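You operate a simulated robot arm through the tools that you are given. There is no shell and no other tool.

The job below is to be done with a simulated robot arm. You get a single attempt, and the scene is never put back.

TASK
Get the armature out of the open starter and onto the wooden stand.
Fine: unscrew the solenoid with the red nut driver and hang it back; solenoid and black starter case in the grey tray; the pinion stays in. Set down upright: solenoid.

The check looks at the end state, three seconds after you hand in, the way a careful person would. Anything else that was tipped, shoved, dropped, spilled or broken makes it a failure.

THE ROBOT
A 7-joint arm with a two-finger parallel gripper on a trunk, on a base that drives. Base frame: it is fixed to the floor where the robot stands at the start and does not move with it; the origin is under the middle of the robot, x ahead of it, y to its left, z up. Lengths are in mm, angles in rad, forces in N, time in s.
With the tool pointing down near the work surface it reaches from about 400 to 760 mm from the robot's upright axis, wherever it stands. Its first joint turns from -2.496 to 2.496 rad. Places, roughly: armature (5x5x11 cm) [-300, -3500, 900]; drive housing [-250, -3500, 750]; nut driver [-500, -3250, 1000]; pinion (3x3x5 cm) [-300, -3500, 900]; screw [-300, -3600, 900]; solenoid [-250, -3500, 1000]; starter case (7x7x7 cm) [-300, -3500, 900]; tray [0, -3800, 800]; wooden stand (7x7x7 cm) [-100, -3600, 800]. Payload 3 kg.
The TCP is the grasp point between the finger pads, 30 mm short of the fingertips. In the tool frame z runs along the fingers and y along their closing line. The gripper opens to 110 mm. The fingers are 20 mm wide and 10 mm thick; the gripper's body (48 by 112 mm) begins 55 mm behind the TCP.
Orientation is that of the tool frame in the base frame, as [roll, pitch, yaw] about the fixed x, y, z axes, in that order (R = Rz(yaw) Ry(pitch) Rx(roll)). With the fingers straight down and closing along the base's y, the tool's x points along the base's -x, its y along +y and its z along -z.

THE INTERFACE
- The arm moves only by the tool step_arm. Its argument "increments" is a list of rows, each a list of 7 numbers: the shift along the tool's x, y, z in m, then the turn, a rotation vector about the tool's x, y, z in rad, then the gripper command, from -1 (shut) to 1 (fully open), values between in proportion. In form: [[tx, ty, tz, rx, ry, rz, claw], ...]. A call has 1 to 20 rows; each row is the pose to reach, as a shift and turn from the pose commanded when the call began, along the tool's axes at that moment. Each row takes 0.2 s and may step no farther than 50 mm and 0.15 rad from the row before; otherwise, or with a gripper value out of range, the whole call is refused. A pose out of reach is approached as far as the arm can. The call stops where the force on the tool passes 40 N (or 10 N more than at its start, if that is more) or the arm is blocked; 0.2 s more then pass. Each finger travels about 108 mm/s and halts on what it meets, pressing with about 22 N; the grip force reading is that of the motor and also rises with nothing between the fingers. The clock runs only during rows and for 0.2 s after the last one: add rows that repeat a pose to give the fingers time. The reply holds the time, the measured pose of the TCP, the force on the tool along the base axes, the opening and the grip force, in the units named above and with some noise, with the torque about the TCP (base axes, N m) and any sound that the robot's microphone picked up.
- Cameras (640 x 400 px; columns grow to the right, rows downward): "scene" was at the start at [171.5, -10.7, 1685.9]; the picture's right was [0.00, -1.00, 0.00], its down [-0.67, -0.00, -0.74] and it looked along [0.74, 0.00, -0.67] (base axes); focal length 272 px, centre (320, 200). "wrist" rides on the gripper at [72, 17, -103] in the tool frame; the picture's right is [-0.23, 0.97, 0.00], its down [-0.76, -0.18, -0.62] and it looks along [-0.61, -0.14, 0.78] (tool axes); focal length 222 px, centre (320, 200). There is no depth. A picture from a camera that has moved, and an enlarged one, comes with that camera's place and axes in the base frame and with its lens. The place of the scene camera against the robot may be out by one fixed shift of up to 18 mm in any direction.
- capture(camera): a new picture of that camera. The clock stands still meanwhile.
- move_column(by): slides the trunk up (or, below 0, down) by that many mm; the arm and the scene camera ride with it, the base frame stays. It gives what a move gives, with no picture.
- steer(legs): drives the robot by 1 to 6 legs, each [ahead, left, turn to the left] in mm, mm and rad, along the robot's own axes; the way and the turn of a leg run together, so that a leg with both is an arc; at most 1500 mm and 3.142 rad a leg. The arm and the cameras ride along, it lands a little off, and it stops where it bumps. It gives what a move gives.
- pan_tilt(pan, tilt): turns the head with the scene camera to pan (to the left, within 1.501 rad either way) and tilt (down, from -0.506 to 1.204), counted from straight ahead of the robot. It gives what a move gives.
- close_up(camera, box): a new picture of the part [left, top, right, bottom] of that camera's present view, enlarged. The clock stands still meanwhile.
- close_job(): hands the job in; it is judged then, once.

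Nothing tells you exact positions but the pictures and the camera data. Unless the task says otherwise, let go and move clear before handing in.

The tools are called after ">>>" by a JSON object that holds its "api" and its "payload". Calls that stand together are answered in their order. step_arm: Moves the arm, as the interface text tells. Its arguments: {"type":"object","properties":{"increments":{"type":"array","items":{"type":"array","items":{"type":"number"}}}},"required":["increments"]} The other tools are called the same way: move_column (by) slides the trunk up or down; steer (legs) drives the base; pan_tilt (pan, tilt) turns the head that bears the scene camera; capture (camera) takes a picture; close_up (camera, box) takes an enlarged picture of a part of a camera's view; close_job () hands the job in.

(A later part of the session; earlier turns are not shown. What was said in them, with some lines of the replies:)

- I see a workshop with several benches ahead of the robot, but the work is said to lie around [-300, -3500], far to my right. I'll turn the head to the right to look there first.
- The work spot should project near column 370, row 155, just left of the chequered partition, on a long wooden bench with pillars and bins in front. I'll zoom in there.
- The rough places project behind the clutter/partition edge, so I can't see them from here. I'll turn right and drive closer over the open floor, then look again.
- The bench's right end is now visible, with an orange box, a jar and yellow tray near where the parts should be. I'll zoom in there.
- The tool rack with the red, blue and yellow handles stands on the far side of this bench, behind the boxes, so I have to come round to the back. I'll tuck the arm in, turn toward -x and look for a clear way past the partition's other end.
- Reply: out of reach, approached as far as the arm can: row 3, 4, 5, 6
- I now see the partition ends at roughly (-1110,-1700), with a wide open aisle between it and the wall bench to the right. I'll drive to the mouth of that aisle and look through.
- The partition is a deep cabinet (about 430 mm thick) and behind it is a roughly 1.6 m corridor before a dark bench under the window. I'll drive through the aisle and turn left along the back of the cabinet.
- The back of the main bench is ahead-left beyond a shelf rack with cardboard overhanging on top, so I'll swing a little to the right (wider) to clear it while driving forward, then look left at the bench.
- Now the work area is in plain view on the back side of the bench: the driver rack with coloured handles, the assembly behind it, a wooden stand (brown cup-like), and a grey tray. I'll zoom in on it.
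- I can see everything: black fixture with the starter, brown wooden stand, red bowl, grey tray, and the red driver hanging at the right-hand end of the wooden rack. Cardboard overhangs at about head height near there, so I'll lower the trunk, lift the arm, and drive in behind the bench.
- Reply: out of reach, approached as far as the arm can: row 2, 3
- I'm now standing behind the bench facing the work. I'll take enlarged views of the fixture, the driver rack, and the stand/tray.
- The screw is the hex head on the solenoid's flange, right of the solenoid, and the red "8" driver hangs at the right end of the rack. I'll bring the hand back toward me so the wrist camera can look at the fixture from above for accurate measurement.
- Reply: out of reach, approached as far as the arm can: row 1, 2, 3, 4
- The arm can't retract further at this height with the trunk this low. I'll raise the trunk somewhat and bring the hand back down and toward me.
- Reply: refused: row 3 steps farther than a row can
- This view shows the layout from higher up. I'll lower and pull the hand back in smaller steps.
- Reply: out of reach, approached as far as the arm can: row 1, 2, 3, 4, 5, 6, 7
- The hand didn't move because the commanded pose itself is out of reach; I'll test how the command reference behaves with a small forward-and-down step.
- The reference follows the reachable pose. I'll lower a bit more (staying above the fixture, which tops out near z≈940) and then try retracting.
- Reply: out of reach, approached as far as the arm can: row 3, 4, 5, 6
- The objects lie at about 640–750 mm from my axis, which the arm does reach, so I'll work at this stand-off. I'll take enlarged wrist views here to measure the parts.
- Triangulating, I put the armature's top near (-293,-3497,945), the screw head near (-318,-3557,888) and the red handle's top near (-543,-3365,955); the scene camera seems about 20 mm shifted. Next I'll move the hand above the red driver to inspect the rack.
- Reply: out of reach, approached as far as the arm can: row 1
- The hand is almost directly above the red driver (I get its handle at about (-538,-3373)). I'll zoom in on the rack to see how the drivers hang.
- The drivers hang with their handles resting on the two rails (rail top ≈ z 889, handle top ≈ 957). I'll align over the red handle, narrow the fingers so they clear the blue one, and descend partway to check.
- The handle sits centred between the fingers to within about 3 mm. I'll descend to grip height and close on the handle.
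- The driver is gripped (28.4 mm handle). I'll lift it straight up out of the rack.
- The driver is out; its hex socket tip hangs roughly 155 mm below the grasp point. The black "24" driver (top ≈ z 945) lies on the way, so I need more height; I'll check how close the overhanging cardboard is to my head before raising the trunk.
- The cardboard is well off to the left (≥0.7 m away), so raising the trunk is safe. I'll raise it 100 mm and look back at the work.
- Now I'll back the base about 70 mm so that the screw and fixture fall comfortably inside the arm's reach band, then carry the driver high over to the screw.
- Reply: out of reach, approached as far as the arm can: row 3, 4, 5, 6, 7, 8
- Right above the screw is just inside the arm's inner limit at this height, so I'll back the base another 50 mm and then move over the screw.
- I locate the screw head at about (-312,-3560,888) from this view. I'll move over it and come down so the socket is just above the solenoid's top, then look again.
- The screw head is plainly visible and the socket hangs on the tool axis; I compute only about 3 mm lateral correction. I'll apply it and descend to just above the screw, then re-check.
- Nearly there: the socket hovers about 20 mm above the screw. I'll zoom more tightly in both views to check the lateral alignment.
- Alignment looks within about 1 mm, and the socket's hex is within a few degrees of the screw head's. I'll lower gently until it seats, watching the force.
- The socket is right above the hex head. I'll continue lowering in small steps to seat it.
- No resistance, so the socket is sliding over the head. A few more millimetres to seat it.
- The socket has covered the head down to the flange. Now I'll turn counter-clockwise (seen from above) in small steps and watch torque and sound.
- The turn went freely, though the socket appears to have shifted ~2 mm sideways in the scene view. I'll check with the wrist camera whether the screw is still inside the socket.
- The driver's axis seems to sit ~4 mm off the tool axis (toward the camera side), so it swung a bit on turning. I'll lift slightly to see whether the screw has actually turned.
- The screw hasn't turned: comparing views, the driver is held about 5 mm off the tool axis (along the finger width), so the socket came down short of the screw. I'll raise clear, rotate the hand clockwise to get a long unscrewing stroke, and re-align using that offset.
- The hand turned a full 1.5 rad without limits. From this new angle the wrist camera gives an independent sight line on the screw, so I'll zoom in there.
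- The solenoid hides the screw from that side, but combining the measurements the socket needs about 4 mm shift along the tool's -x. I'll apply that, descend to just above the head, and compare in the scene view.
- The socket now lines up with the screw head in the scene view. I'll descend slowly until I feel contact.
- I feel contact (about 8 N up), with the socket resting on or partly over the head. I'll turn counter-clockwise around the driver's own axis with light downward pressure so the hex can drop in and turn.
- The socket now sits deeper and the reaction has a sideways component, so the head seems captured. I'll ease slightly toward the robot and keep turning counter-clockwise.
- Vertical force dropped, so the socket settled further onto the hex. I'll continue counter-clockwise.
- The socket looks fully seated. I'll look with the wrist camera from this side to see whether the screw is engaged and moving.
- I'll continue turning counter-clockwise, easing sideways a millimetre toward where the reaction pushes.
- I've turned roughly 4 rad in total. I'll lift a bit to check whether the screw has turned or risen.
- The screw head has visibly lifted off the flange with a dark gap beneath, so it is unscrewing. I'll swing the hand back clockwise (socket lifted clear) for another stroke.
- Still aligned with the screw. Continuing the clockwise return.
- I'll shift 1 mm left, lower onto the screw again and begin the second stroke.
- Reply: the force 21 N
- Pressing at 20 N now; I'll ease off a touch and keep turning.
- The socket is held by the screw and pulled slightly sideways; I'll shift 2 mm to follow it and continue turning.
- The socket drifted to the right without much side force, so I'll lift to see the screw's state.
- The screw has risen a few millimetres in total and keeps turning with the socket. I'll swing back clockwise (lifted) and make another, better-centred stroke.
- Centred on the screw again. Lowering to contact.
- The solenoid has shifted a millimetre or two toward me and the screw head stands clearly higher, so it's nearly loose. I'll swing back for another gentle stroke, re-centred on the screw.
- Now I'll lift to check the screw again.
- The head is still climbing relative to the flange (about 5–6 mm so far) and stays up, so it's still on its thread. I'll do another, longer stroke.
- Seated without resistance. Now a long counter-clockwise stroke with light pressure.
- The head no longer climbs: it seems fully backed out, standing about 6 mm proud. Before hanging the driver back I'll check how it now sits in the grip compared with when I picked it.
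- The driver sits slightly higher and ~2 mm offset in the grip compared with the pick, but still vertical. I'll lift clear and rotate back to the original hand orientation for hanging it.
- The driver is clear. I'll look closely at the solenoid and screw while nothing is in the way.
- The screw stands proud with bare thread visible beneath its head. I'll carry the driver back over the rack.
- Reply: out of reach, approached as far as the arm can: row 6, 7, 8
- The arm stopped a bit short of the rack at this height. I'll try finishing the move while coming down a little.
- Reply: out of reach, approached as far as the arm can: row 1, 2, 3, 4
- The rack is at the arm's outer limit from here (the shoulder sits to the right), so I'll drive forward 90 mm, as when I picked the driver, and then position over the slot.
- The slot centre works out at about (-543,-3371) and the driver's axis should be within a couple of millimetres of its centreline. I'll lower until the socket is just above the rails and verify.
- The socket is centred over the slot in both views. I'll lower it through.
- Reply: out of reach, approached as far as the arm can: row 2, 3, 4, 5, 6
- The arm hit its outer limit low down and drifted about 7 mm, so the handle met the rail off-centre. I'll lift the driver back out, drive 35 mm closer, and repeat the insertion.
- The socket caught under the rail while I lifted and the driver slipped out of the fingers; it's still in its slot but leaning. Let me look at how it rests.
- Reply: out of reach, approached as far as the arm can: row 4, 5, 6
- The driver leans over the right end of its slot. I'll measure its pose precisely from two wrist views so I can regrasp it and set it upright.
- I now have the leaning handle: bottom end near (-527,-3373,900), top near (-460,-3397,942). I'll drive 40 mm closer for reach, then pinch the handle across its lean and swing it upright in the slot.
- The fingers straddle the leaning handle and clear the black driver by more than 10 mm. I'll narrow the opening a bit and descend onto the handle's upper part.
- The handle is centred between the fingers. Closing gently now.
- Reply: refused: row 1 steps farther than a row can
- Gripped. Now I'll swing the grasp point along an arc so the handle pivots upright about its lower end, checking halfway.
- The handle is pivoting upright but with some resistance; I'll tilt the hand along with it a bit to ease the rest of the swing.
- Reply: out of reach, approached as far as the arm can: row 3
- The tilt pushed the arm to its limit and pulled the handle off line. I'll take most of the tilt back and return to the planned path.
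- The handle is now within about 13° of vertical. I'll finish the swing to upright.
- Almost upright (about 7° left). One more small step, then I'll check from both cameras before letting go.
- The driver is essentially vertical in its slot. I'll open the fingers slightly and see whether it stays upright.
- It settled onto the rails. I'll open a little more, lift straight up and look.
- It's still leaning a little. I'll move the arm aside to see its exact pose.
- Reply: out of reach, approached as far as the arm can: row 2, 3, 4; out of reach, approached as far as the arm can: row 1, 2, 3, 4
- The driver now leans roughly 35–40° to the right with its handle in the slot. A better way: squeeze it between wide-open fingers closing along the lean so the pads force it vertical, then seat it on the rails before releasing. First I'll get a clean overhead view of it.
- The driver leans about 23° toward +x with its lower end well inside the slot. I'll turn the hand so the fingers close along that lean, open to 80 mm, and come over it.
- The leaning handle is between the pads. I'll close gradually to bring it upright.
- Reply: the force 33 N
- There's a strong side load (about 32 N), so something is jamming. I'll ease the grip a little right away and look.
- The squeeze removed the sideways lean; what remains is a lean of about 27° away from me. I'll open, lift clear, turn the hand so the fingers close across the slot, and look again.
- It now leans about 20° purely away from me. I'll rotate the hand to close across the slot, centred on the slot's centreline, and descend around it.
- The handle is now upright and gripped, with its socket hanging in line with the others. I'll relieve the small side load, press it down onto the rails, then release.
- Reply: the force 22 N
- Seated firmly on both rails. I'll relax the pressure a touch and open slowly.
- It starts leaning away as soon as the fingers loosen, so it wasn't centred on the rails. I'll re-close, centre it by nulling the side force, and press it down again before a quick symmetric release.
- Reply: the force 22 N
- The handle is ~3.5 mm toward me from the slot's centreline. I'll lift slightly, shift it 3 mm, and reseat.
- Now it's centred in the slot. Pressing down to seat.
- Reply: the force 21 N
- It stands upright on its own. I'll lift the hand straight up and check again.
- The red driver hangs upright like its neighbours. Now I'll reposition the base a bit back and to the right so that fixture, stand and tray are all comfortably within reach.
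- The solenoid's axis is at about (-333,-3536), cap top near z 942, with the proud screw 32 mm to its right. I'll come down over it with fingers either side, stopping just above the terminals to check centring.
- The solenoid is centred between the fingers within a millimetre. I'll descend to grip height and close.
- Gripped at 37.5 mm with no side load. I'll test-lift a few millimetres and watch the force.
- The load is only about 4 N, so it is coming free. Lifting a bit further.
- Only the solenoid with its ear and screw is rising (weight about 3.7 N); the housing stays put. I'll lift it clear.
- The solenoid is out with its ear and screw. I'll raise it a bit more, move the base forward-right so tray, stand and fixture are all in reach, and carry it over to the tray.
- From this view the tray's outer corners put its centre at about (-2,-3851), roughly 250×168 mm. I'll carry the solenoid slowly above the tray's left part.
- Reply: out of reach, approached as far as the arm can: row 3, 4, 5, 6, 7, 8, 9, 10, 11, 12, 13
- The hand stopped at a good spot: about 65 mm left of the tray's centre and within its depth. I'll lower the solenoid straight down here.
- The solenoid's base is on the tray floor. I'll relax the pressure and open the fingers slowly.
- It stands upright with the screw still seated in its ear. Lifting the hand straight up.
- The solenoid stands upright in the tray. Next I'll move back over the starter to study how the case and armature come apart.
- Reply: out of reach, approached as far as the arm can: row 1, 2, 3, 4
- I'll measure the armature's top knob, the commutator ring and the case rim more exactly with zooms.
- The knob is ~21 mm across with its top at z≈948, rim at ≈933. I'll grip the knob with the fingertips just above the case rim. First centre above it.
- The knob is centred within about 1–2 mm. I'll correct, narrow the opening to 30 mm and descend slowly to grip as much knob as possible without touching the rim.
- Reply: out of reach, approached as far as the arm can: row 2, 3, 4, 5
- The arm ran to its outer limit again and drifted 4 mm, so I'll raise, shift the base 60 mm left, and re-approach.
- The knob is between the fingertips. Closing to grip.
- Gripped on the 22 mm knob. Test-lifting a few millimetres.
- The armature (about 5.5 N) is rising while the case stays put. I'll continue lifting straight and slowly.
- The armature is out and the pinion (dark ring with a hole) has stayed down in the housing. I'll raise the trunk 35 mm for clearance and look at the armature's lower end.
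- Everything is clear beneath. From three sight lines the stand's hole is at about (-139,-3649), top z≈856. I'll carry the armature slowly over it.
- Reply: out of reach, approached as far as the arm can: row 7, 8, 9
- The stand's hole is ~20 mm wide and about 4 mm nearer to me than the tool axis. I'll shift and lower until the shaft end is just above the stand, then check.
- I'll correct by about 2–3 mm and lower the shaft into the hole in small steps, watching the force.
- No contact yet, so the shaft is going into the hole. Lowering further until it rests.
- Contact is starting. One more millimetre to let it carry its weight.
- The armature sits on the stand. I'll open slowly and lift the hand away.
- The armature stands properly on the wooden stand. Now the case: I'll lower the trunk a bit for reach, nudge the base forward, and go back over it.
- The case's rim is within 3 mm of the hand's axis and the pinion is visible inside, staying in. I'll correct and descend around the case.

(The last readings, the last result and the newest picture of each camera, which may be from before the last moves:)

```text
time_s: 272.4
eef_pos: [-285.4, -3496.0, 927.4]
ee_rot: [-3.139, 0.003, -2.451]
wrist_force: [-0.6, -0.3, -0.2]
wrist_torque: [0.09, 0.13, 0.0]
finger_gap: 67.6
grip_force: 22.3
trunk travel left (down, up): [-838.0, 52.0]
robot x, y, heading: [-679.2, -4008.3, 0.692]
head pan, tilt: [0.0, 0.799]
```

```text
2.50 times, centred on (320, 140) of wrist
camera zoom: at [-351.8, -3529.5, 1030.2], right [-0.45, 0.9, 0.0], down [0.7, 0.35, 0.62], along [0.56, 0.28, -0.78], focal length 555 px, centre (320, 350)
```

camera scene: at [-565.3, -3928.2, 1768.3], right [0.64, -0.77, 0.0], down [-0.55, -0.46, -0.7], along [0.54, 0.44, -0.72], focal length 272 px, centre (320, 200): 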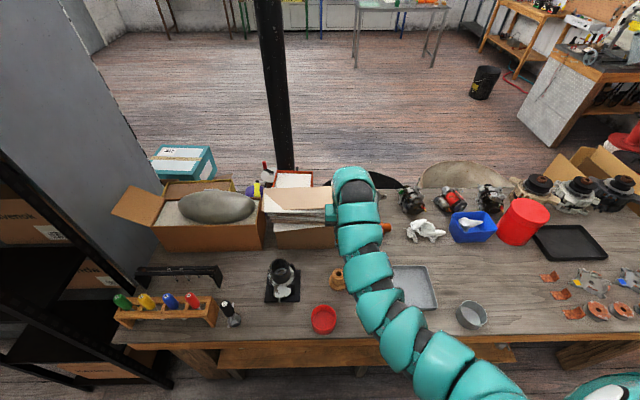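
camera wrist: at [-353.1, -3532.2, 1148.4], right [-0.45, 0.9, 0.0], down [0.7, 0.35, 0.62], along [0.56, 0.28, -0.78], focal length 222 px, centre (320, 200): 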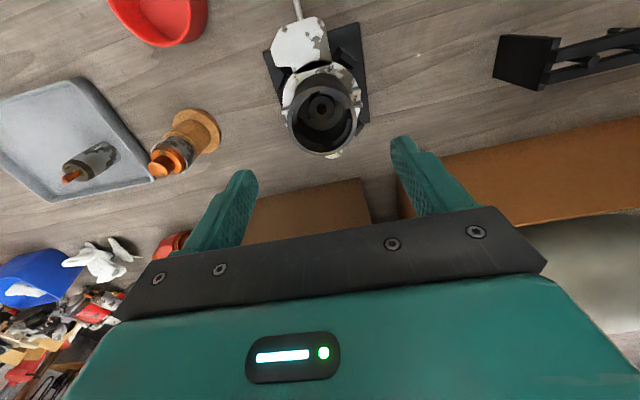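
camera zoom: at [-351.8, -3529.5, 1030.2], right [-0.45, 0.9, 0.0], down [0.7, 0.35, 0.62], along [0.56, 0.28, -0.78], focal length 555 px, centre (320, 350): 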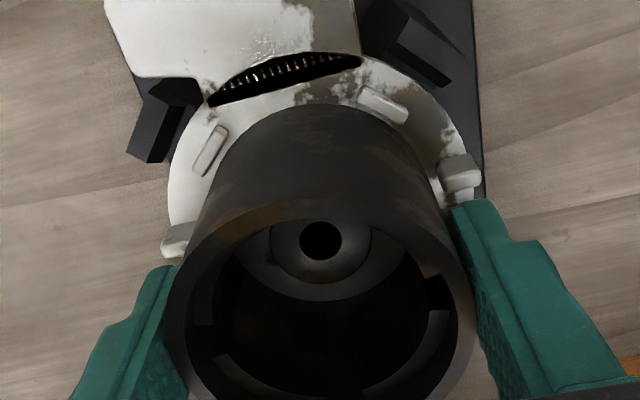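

Gripped at 67.6 mm. Test-lifting the case gently.

>>> {"api": "step_arm", "payload": {"increments": [[0, 0, -0.002, 0, 0, 0, -0.1], [0, 0, -0.004, 0, 0, 0, -0.1], [0, 0, -0.007, 0, 0, 0, -0.1]]}}

>>> {"api": "close_up", "payload": {"camera": "wrist", "box": [220, 60, 420, 220]}}

```text
time_s: 273.2
eef_pos: [-284.4, -3498.0, 933.5]
ee_rot: [-3.14, 0.0, -2.449]
wrist_force: [0.5, 0.8, -7.3]
wrist_torque: [-0.02, -0.01, 0.05]
finger_gap: 68.0
grip_force: 22.3
trunk travel left (down, up): [-838.0, 52.0]
robot x, y, heading: [-678.3, -4000.2, 0.695]
head pan, tilt: [0.0, 0.799]
```

```text
2.50 times, centred on (320, 140) of wrist
camera zoom: at [-352.1, -3529.2, 1036.8], right [-0.45, 0.9, 0.0], down [0.7, 0.35, 0.62], along [0.56, 0.28, -0.78], focal length 555 px, centre (320, 350)
```

zoom: 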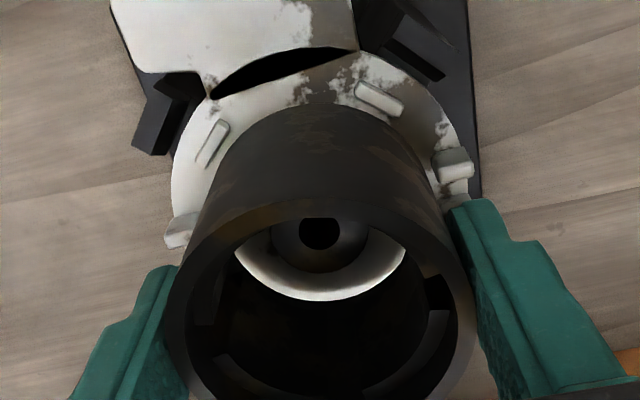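

The case (about 7 N) is lifting off cleanly with the pinion and housing staying behind. Continuing up.

>>> {"api": "step_arm", "payload": {"increments": [[0, 0, -0.008, 0, 0, 0, -0.1], [0, 0, -0.018, 0, 0, 0, -0.1], [0, 0, -0.03, 0, 0, 0, -0.1], [0, 0, -0.045, 0, 0, 0, -0.1], [0, 0, -0.06, 0, 0, 0, -0.1], [0, 0, -0.075, 0, 0, 0, -0.1], [0, 0, -0.09, 0, 0, 0, -0.1]]}}

>>> {"api": "capture", "payload": {"camera": "wrist"}}

>>> {"api": "close_up", "payload": {"camera": "scene", "box": [240, 220, 320, 290]}}

```text
time_s: 274.8
eef_pos: [-285.8, -3496.6, 1022.6]
ee_rot: [-3.139, 0.002, -2.451]
wrist_force: [-0.5, -0.1, -6.6]
wrist_torque: [-0.02, 0.04, -0.01]
finger_gap: 67.9
grip_force: 21.9
trunk travel left (down, up): [-838.0, 52.0]
robot x, y, heading: [-675.9, -4005.3, 0.693]
head pan, tilt: [0.0, 0.799]
```

```text
taken
camera wrist: at [-352.3, -3529.1, 1125.8], right [-0.45, 0.89, 0.0], down [0.7, 0.35, 0.62], along [0.56, 0.28, -0.78], focal length 222 px, centre (320, 200)
```

wrist: 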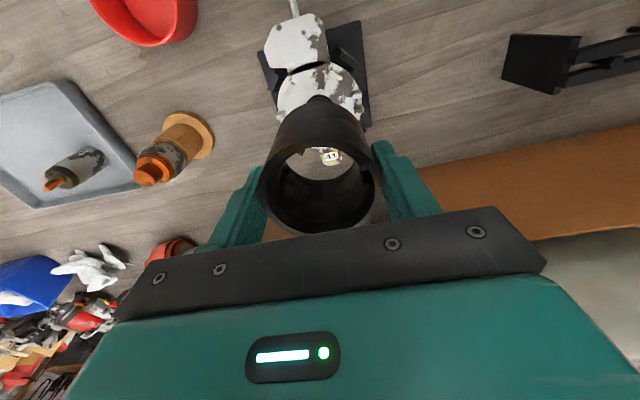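

```text
5.71 times, centred on (280, 255) of scene
camera zoom: at [-545.6, -3912.6, 1718.3], right [0.64, -0.77, 0.0], down [-0.55, -0.46, -0.7], along [0.54, 0.45, -0.72], focal length 1553 px, centre (549, -114)
```

zoom: 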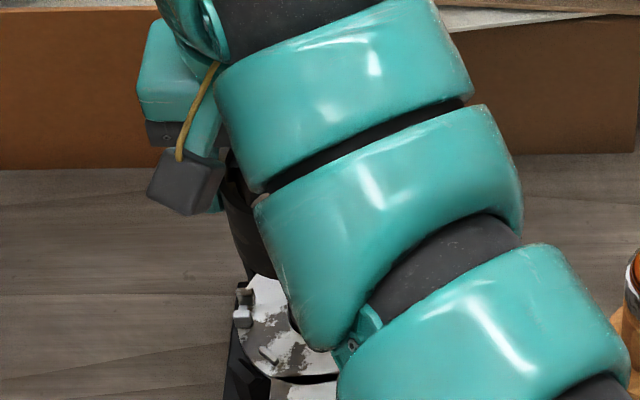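

The case is free. I'll check the pinion stayed in the housing, then raise the trunk for clearance over the armature and carry the case toward the tray's right half.

>>> {"api": "move_column", "payload": {"by": 50}}

>>> {"api": "step_arm", "payload": {"increments": [[0.0003, -0.0254, 0, 0, 0, 0, -0.1], [0.0006, -0.0509, 0, 0, 0, 0, -0.1], [0.0009, -0.0763, 0, 0, 0, 0, -0.1], [0.0013, -0.1017, 0, 0, 0, 0, -0.1], [0.0016, -0.1271, 0, 0, 0, 0, -0.1], [0.0019, -0.1526, 0, 0, 0, 0, -0.1], [0.0022, -0.178, 0, 0, 0, 0, -0.1], [0.0025, -0.2034, 0, 0, 0, 0, -0.1], [0.0028, -0.2288, 0, 0, 0, 0, -0.1], [0.0032, -0.2543, 0, 0, 0, 0, -0.1]]}}

>>> {"api": "capture", "payload": {"camera": "wrist"}}

>>> {"api": "capture", "payload": {"camera": "scene"}}

>>> {"api": "close_up", "payload": {"camera": "scene", "box": [230, 220, 310, 290]}}

```text
time_s: 275.7
eef_pos: [-285.0, -3496.9, 1072.0]
ee_rot: [-3.14, 0.0, -2.45]
wrist_force: [0.1, -0.1, -6.7]
wrist_torque: [0.02, 0.02, 0.02]
finger_gap: 67.7
grip_force: 21.6
trunk travel left (down, up): [-888.0, 2.0]
robot x, y, heading: [-680.1, -4004.7, 0.693]
head pan, tilt: [0.0, 0.799]
```

```text
time_s: 277.9
eef_pos: [-124.4, -3693.9, 1073.3]
ee_rot: [-3.141, 0.001, -2.451]
wrist_force: [0.5, 0.3, -7.5]
wrist_torque: [0.0, 0.01, 0.0]
finger_gap: 67.7
grip_force: 21.9
trunk travel left (down, up): [-888.0, 2.0]
robot x, y, heading: [-678.0, -4002.1, 0.692]
head pan, tilt: [0.0, 0.799]
```

```text
taken
camera wrist: at [-191.4, -3727.1, 1176.7], right [-0.45, 0.9, 0.0], down [0.7, 0.35, 0.62], along [0.56, 0.28, -0.78], focal length 222 px, centre (320, 200)
```

wrist: 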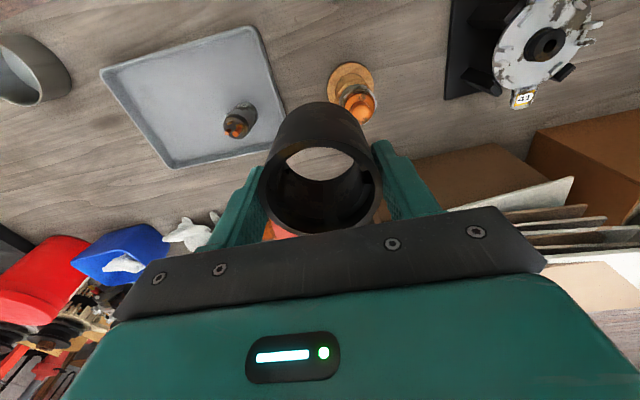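

```text
taken
camera scene: at [-544.8, -3913.3, 1768.3], right [0.64, -0.77, 0.0], down [-0.55, -0.46, -0.7], along [0.54, 0.45, -0.72], focal length 272 px, centre (320, 200)
```

scene: 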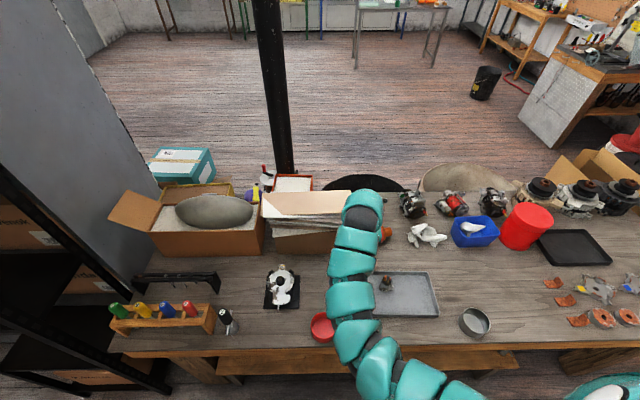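

```text
5.71 times, centred on (270, 255) of scene
camera zoom: at [-544.8, -3913.3, 1768.3], right [0.64, -0.77, 0.0], down [-0.55, -0.46, -0.7], along [0.54, 0.45, -0.72], focal length 1553 px, centre (606, -114)
```

zoom: 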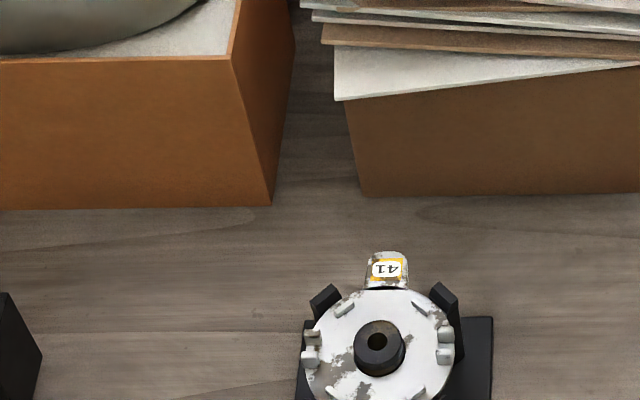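

The pinion is still seated in the housing. Continuing with the case to above the tray's right half.

>>> {"api": "step_arm", "payload": {"increments": [[0.0005, -0.0254, 0, 0, 0, 0, -0.1], [0.0011, -0.0508, 0, 0, 0, 0, -0.1], [0.0016, -0.0761, 0, 0, 0, 0, -0.1], [0.0022, -0.1015, 0, 0, 0, 0, -0.1], [0.0027, -0.1269, 0, 0, 0, 0, -0.1], [0.0033, -0.1523, 0, 0, 0, 0, -0.1], [0.0038, -0.1776, 0, 0, 0, 0, -0.1], [0.0044, -0.203, 0, 0, 0, 0, -0.1], [0.0049, -0.2284, 0, 0, 0, 0, -0.1], [0.0055, -0.2538, 0, 0, 0, 0, -0.1]]}}

>>> {"api": "capture", "payload": {"camera": "wrist"}}

>>> {"api": "capture", "payload": {"camera": "scene"}}

```text
time_s: 280.1
eef_pos: [31.3, -3894.3, 1073.8]
ee_rot: [3.141, -0.001, -2.45]
wrist_force: [0.0, 0.0, -6.7]
wrist_torque: [-0.04, 0.01, 0.01]
finger_gap: 67.7
grip_force: 22.4
trunk travel left (down, up): [-888.0, 2.0]
robot x, y, heading: [-680.1, -4005.9, 0.692]
head pan, tilt: [0.0, 0.799]
```

```text
taken
camera wrist: at [-34.7, -3927.1, 1176.5], right [-0.45, 0.89, 0.0], down [0.7, 0.35, 0.62], along [0.56, 0.28, -0.78], focal length 222 px, centre (320, 200)
```

wrist: 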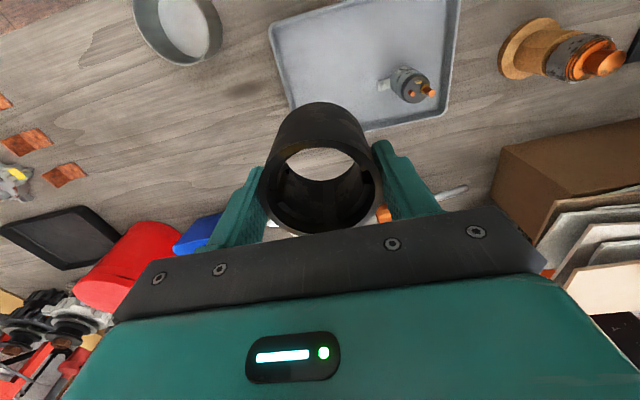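

```text
taken
camera scene: at [-544.3, -3914.0, 1768.3], right [0.64, -0.77, 0.0], down [-0.55, -0.46, -0.7], along [0.54, 0.45, -0.72], focal length 272 px, centre (320, 200)
```

scene: 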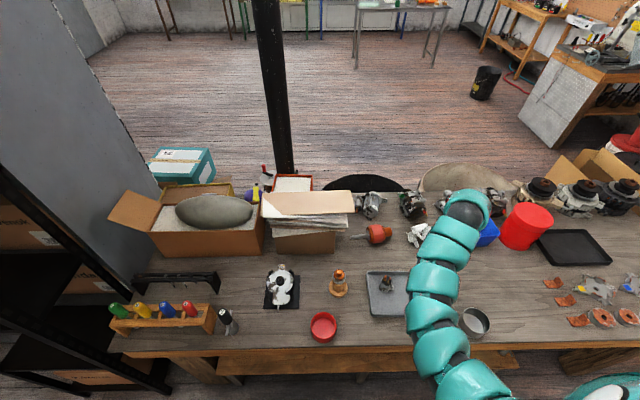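

The landing spot projects inside the tray with room on all sides. I'll shift 8 mm toward the middle and lower the case.

>>> {"api": "step_arm", "payload": {"increments": [[0, 0.004, 0.02, 0, 0, 0, -0.1], [0, 0.008, 0.045, 0, 0, 0, -0.1], [0, 0.008, 0.07, 0, 0, 0, -0.1], [0, 0.008, 0.095, 0, 0, 0, -0.1], [0, 0.008, 0.12, 0, 0, 0, -0.1], [0, 0.008, 0.145, 0, 0, 0, -0.1], [0, 0.008, 0.17, 0, 0, 0, -0.1], [0, 0.008, 0.185, 0, 0, 0, -0.1]]}}

>>> {"api": "capture", "payload": {"camera": "wrist"}}

>>> {"api": "close_up", "payload": {"camera": "scene", "box": [355, 240, 475, 340]}}

```text
time_s: 281.9
eef_pos: [27.9, -3888.0, 890.0]
ee_rot: [3.141, -0.001, -2.451]
wrist_force: [-0.4, 0.0, -7.1]
wrist_torque: [-0.01, -0.04, 0.02]
finger_gap: 67.7
grip_force: 21.7
trunk travel left (down, up): [-888.0, 2.0]
robot x, y, heading: [-675.0, -4004.8, 0.694]
head pan, tilt: [0.0, 0.799]
```

```text
taken
camera wrist: at [-39.2, -3920.5, 992.6], right [-0.45, 0.9, 0.0], down [0.7, 0.35, 0.62], along [0.56, 0.28, -0.78], focal length 222 px, centre (320, 200)
```

wrist: 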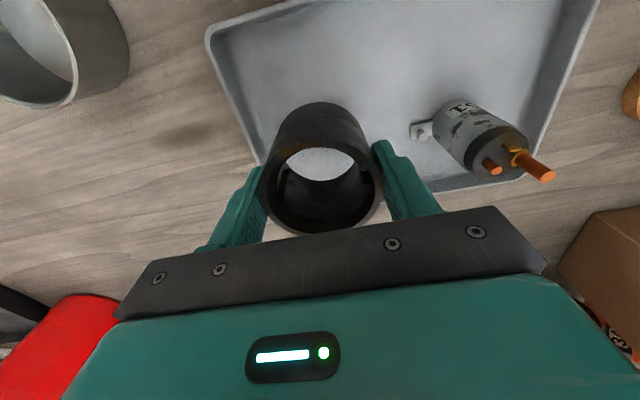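

```text
4.00 times, centred on (415, 290) of scene
camera zoom: at [-544.9, -3912.9, 1768.3], right [0.64, -0.77, 0.0], down [-0.55, -0.46, -0.7], along [0.54, 0.44, -0.72], focal length 1087 px, centre (-60, -160)
```

zoom: 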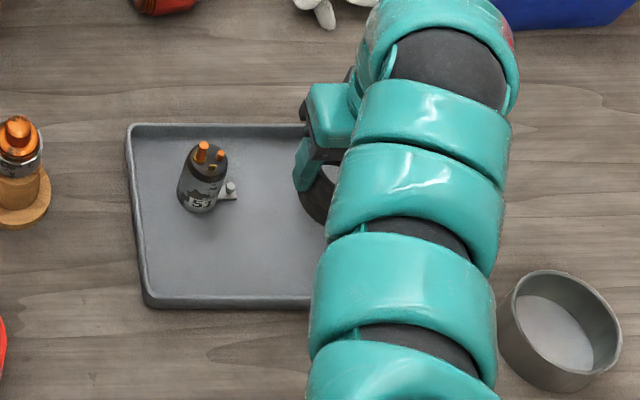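

The geometry checks out: about 69 mm from the right wall and centred in depth. Lowering to contact.

>>> {"api": "step_arm", "payload": {"increments": [[0, 0, 0.008, 0, 0, 0, -0.1], [0, 0, 0.016, 0, 0, 0, -0.1], [0, 0, 0.024, 0, 0, 0, -0.1], [0, 0, 0.03, 0, 0, 0, -0.1], [0, 0, 0.034, 0, 0, 0, -0.1], [0, 0, 0.038, 0, 0, 0, -0.1]]}}

```text
time_s: 283.3
eef_pos: [29.1, -3887.5, 851.3]
ee_rot: [-3.14, 0.002, -2.448]
wrist_force: [0.0, 0.1, -7.5]
wrist_torque: [0.0, 0.0, -0.02]
finger_gap: 67.8
grip_force: 22.2
trunk travel left (down, up): [-888.0, 2.0]
robot x, y, heading: [-680.5, -4002.5, 0.691]
head pan, tilt: [0.0, 0.799]
```

>>> {"api": "step_arm", "payload": {"increments": [[0, 0, 0.002, 0, 0, 0, -0.1], [0, 0, 0.004, 0, 0, 0, -0.1], [0, 0, 0.006, 0, 0, 0, -0.1], [0, 0, 0.008, 0, 0, 0, -0.1]]}}

>>> {"api": "capture", "payload": {"camera": "wrist"}}

```text
time_s: 284.3
eef_pos: [28.4, -3887.0, 843.4]
ee_rot: [-3.137, 0.004, -2.452]
wrist_force: [7.1, -3.5, 18.3]
wrist_torque: [0.27, 0.15, -0.05]
finger_gap: 68.1
grip_force: 21.9
trunk travel left (down, up): [-888.0, 2.0]
robot x, y, heading: [-676.1, -4006.9, 0.689]
head pan, tilt: [0.0, 0.799]
```

```text
taken
camera wrist: at [-39.0, -3920.7, 947.3], right [-0.44, 0.9, 0.0], down [0.7, 0.35, 0.63], along [0.56, 0.28, -0.78], focal length 222 px, centre (320, 200)
```

wrist: 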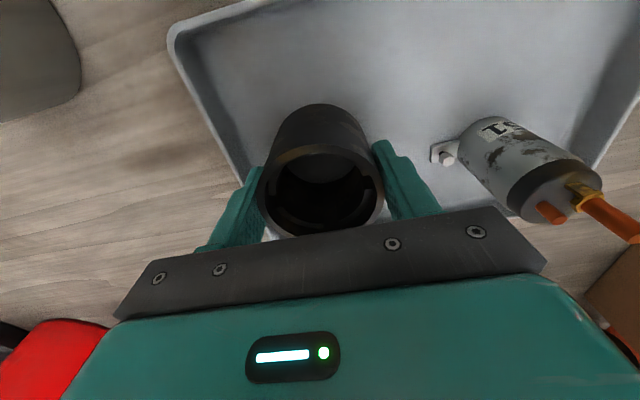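

The case is on the tray floor. I'll relieve the pressure and release.

>>> {"api": "step_arm", "payload": {"increments": [[0, 0, -0.0015, 0, 0, 0, -0.1], [0, 0, -0.002, 0, 0, 0, -0.1]]}}

>>> {"api": "step_arm", "payload": {"increments": [[0, 0, 0, 0, 0, 0, 0.26], [0, 0, 0, 0, 0, 0, 0.32], [0, 0, 0, 0, 0, 0, 0.42], [0, 0, 0, 0, 0, 0, 0.55]]}}

>>> {"api": "capture", "payload": {"camera": "wrist"}}

```text
time_s: 284.9
eef_pos: [26.2, -3887.6, 844.7]
ee_rot: [3.141, 0.003, -2.45]
wrist_force: [4.3, -2.6, 7.7]
wrist_torque: [0.27, -0.39, -0.17]
finger_gap: 67.3
grip_force: 21.8
trunk travel left (down, up): [-888.0, 2.0]
robot x, y, heading: [-676.4, -4003.6, 0.697]
head pan, tilt: [0.0, 0.799]
```

```text
time_s: 285.9
eef_pos: [28.1, -3888.2, 844.8]
ee_rot: [-3.139, 0.001, -2.449]
wrist_force: [-0.5, 0.6, -0.6]
wrist_torque: [0.0, -0.03, -0.02]
finger_gap: 85.0
grip_force: 0.1
trunk travel left (down, up): [-888.0, 2.0]
robot x, y, heading: [-675.1, -4005.1, 0.691]
head pan, tilt: [0.0, 0.799]
```

```text
taken
camera wrist: at [-39.6, -3920.2, 947.5], right [-0.45, 0.9, 0.0], down [0.7, 0.35, 0.62], along [0.56, 0.28, -0.78], focal length 222 px, centre (320, 200)
```

wrist: 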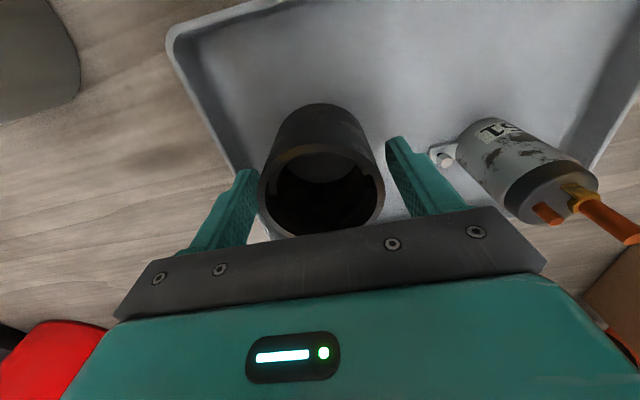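

Released cleanly. Lifting the hand straight up and checking everything.

>>> {"api": "step_arm", "payload": {"increments": [[0, 0, -0.02, 0, 0, 0, 0.55], [0, 0, -0.05, 0, 0, 0, 0.55], [0, 0, -0.09, 0, 0, 0, 0.55], [0, 0, -0.13, 0, 0, 0, 0.55], [0, 0, -0.17, 0, 0, 0, 0.55], [0, 0, -0.21, 0, 0, 0, 0.55]]}}

>>> {"api": "capture", "payload": {"camera": "wrist"}}

>>> {"api": "capture", "payload": {"camera": "scene"}}

```text
time_s: 287.3
eef_pos: [22.3, -3885.9, 1055.3]
ee_rot: [-3.14, 0.003, -2.448]
wrist_force: [-0.8, 0.9, -0.4]
wrist_torque: [0.01, 0.01, -0.01]
finger_gap: 85.3
grip_force: 0.1
trunk travel left (down, up): [-888.0, 2.0]
robot x, y, heading: [-680.3, -4004.3, 0.692]
head pan, tilt: [0.0, 0.799]
```

```text
taken
camera wrist: at [-43.6, -3919.1, 1158.0], right [-0.45, 0.89, 0.0], down [0.7, 0.35, 0.62], along [0.56, 0.28, -0.78], focal length 222 px, centre (320, 200)
```

wrist: 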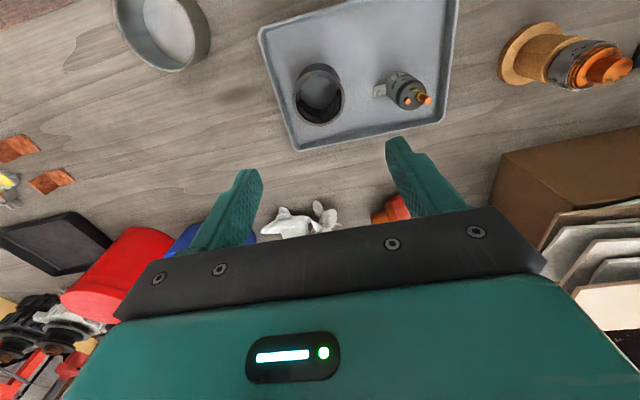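

```text
taken
camera scene: at [-547.8, -3911.9, 1768.5], right [0.64, -0.77, 0.0], down [-0.55, -0.46, -0.7], along [0.54, 0.45, -0.72], focal length 272 px, centre (320, 200)
```

scene: 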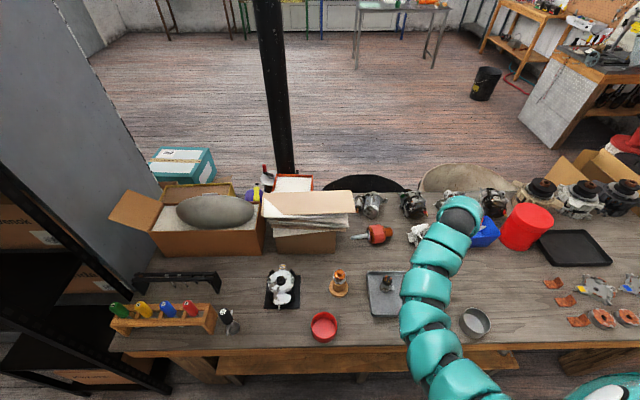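

Case and solenoid both sit in the tray. I'll zoom in on all areas to verify the final state.

>>> {"api": "close_up", "payload": {"camera": "scene", "box": [100, 260, 260, 350]}}

>>> {"api": "close_up", "payload": {"camera": "scene", "box": [250, 250, 410, 350]}}

>>> {"api": "close_up", "payload": {"camera": "wrist", "box": [250, 30, 470, 160]}}

>>> {"api": "close_up", "payload": {"camera": "wrist", "box": [480, 0, 640, 100]}}

```text
4.00 times, centred on (180, 305) of scene
camera zoom: at [-547.8, -3911.9, 1768.5], right [0.64, -0.77, 0.0], down [-0.55, -0.46, -0.7], along [0.54, 0.45, -0.72], focal length 1087 px, centre (880, -220)
```

zoom: 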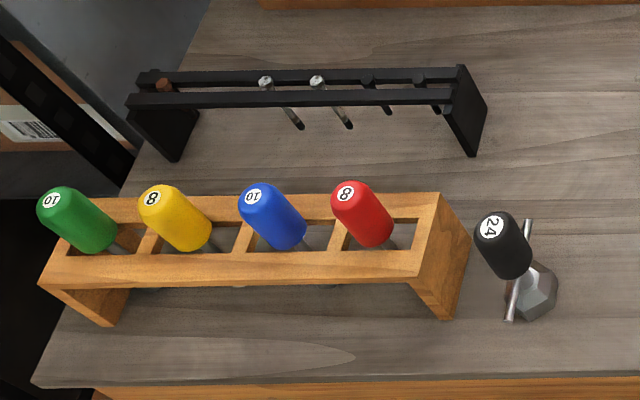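

```text
4.00 times, centred on (330, 300) of scene
camera zoom: at [-547.8, -3911.9, 1768.5], right [0.64, -0.77, 0.0], down [-0.55, -0.46, -0.7], along [0.54, 0.45, -0.72], focal length 1087 px, centre (280, -200)
```

zoom: 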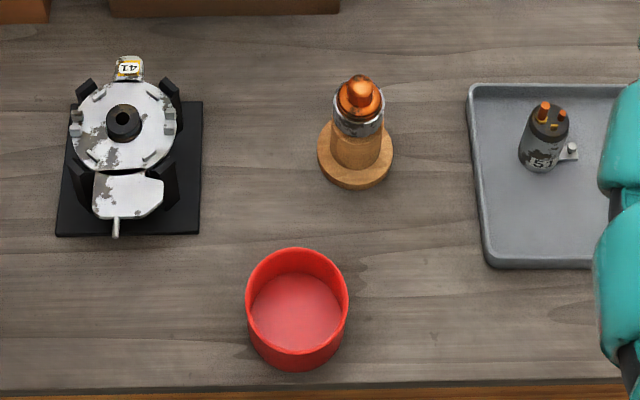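

```text
2.91 times, centred on (360, 95) of wrist
camera zoom: at [-43.6, -3919.1, 1158.0], right [-0.45, 0.89, 0.0], down [0.7, 0.35, 0.62], along [0.56, 0.28, -0.78], focal length 646 px, centre (204, 506)
```

zoom: 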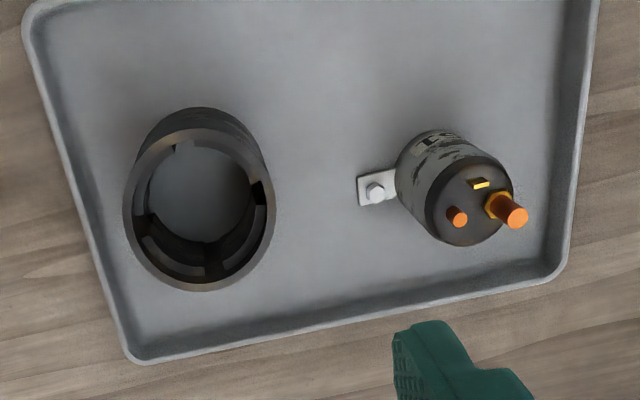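

```text
4.00 times, centred on (560, 50) of wrist
camera zoom: at [-43.6, -3919.1, 1158.0], right [-0.45, 0.89, 0.0], down [0.7, 0.35, 0.62], along [0.56, 0.28, -0.78], focal length 888 px, centre (-640, 800)
```

zoom: 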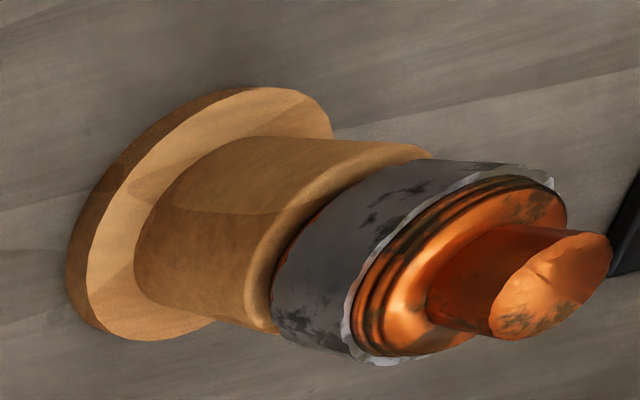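

Everything is in place: red driver hung upright, pinion in the housing, armature on the stand, solenoid upright and case in the tray, nothing else disturbed. I'll back away to be clear and take a last look.

>>> {"api": "steer", "payload": {"legs": [[-200, 0, 0]]}}

>>> {"api": "capture", "payload": {"camera": "scene"}}

>>> {"api": "close_up", "payload": {"camera": "scene", "box": [250, 190, 450, 290]}}

```text
time_s: 288.9
eef_pos: [-130.2, -4012.8, 1054.6]
ee_rot: [-3.14, 0.003, -2.449]
wrist_force: [-0.8, -0.1, 0.3]
wrist_torque: [0.02, -0.01, 0.0]
finger_gap: 85.5
grip_force: 0.0
trunk travel left (down, up): [-888.0, 2.0]
robot x, y, heading: [-837.1, -4132.5, 0.695]
head pan, tilt: [0.0, 0.799]
```

```text
taken
camera scene: at [-700.8, -4041.4, 1768.5], right [0.64, -0.77, 0.0], down [-0.55, -0.46, -0.7], along [0.54, 0.45, -0.72], focal length 272 px, centre (320, 200)
```

scene: 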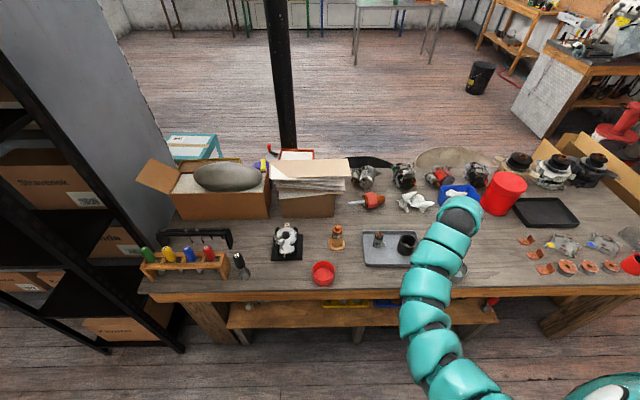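

```text
3.20 times, centred on (350, 240) of scene
camera zoom: at [-700.8, -4041.4, 1768.5], right [0.64, -0.77, 0.0], down [-0.55, -0.46, -0.7], along [0.54, 0.45, -0.72], focal length 870 px, centre (224, 72)
```

zoom: 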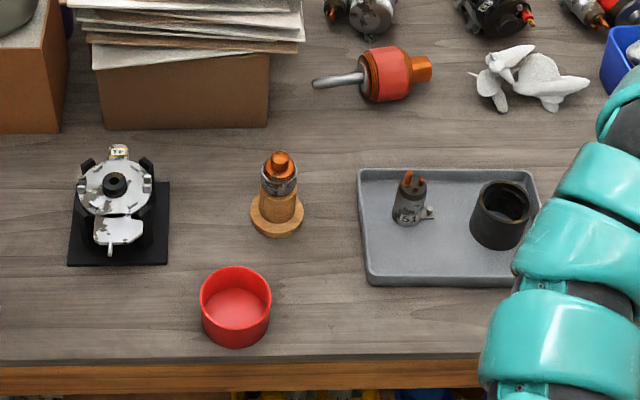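

The last pictures show the armature on the wooden stand, the solenoid upright and the case in the grey tray, and the pinion still in the housing. The red driver hangs back in its rack and the hand is clear, so I'm handing in.

>>> {"api": "close_job", "payload": {}}

```text
The job is handed in.
```

The job is handed in: the armature is out of the starter and standing on the wooden stand. I don't have the judge's result.

- **Solenoid:** unscrewed with the red nut driver and set down upright in the grey tray. Its screw came out with it and is still in the mounting ear; the task didn't say where to put it.
- **Starter case:** in the grey tray, to the right of the solenoid.
- **Pinion:** still in the drive housing.
- **Red nut driver:** back in its slot and hanging upright. On my first try at hanging it, it slipped out of the fingers and leaned over in the slot. Straightening it put up to about 32 N of side load on the rack; the rack did not appear to move.

In the last pictures the other drivers, the red bowl and the rest of the bench looked untouched, and the hand was clear.
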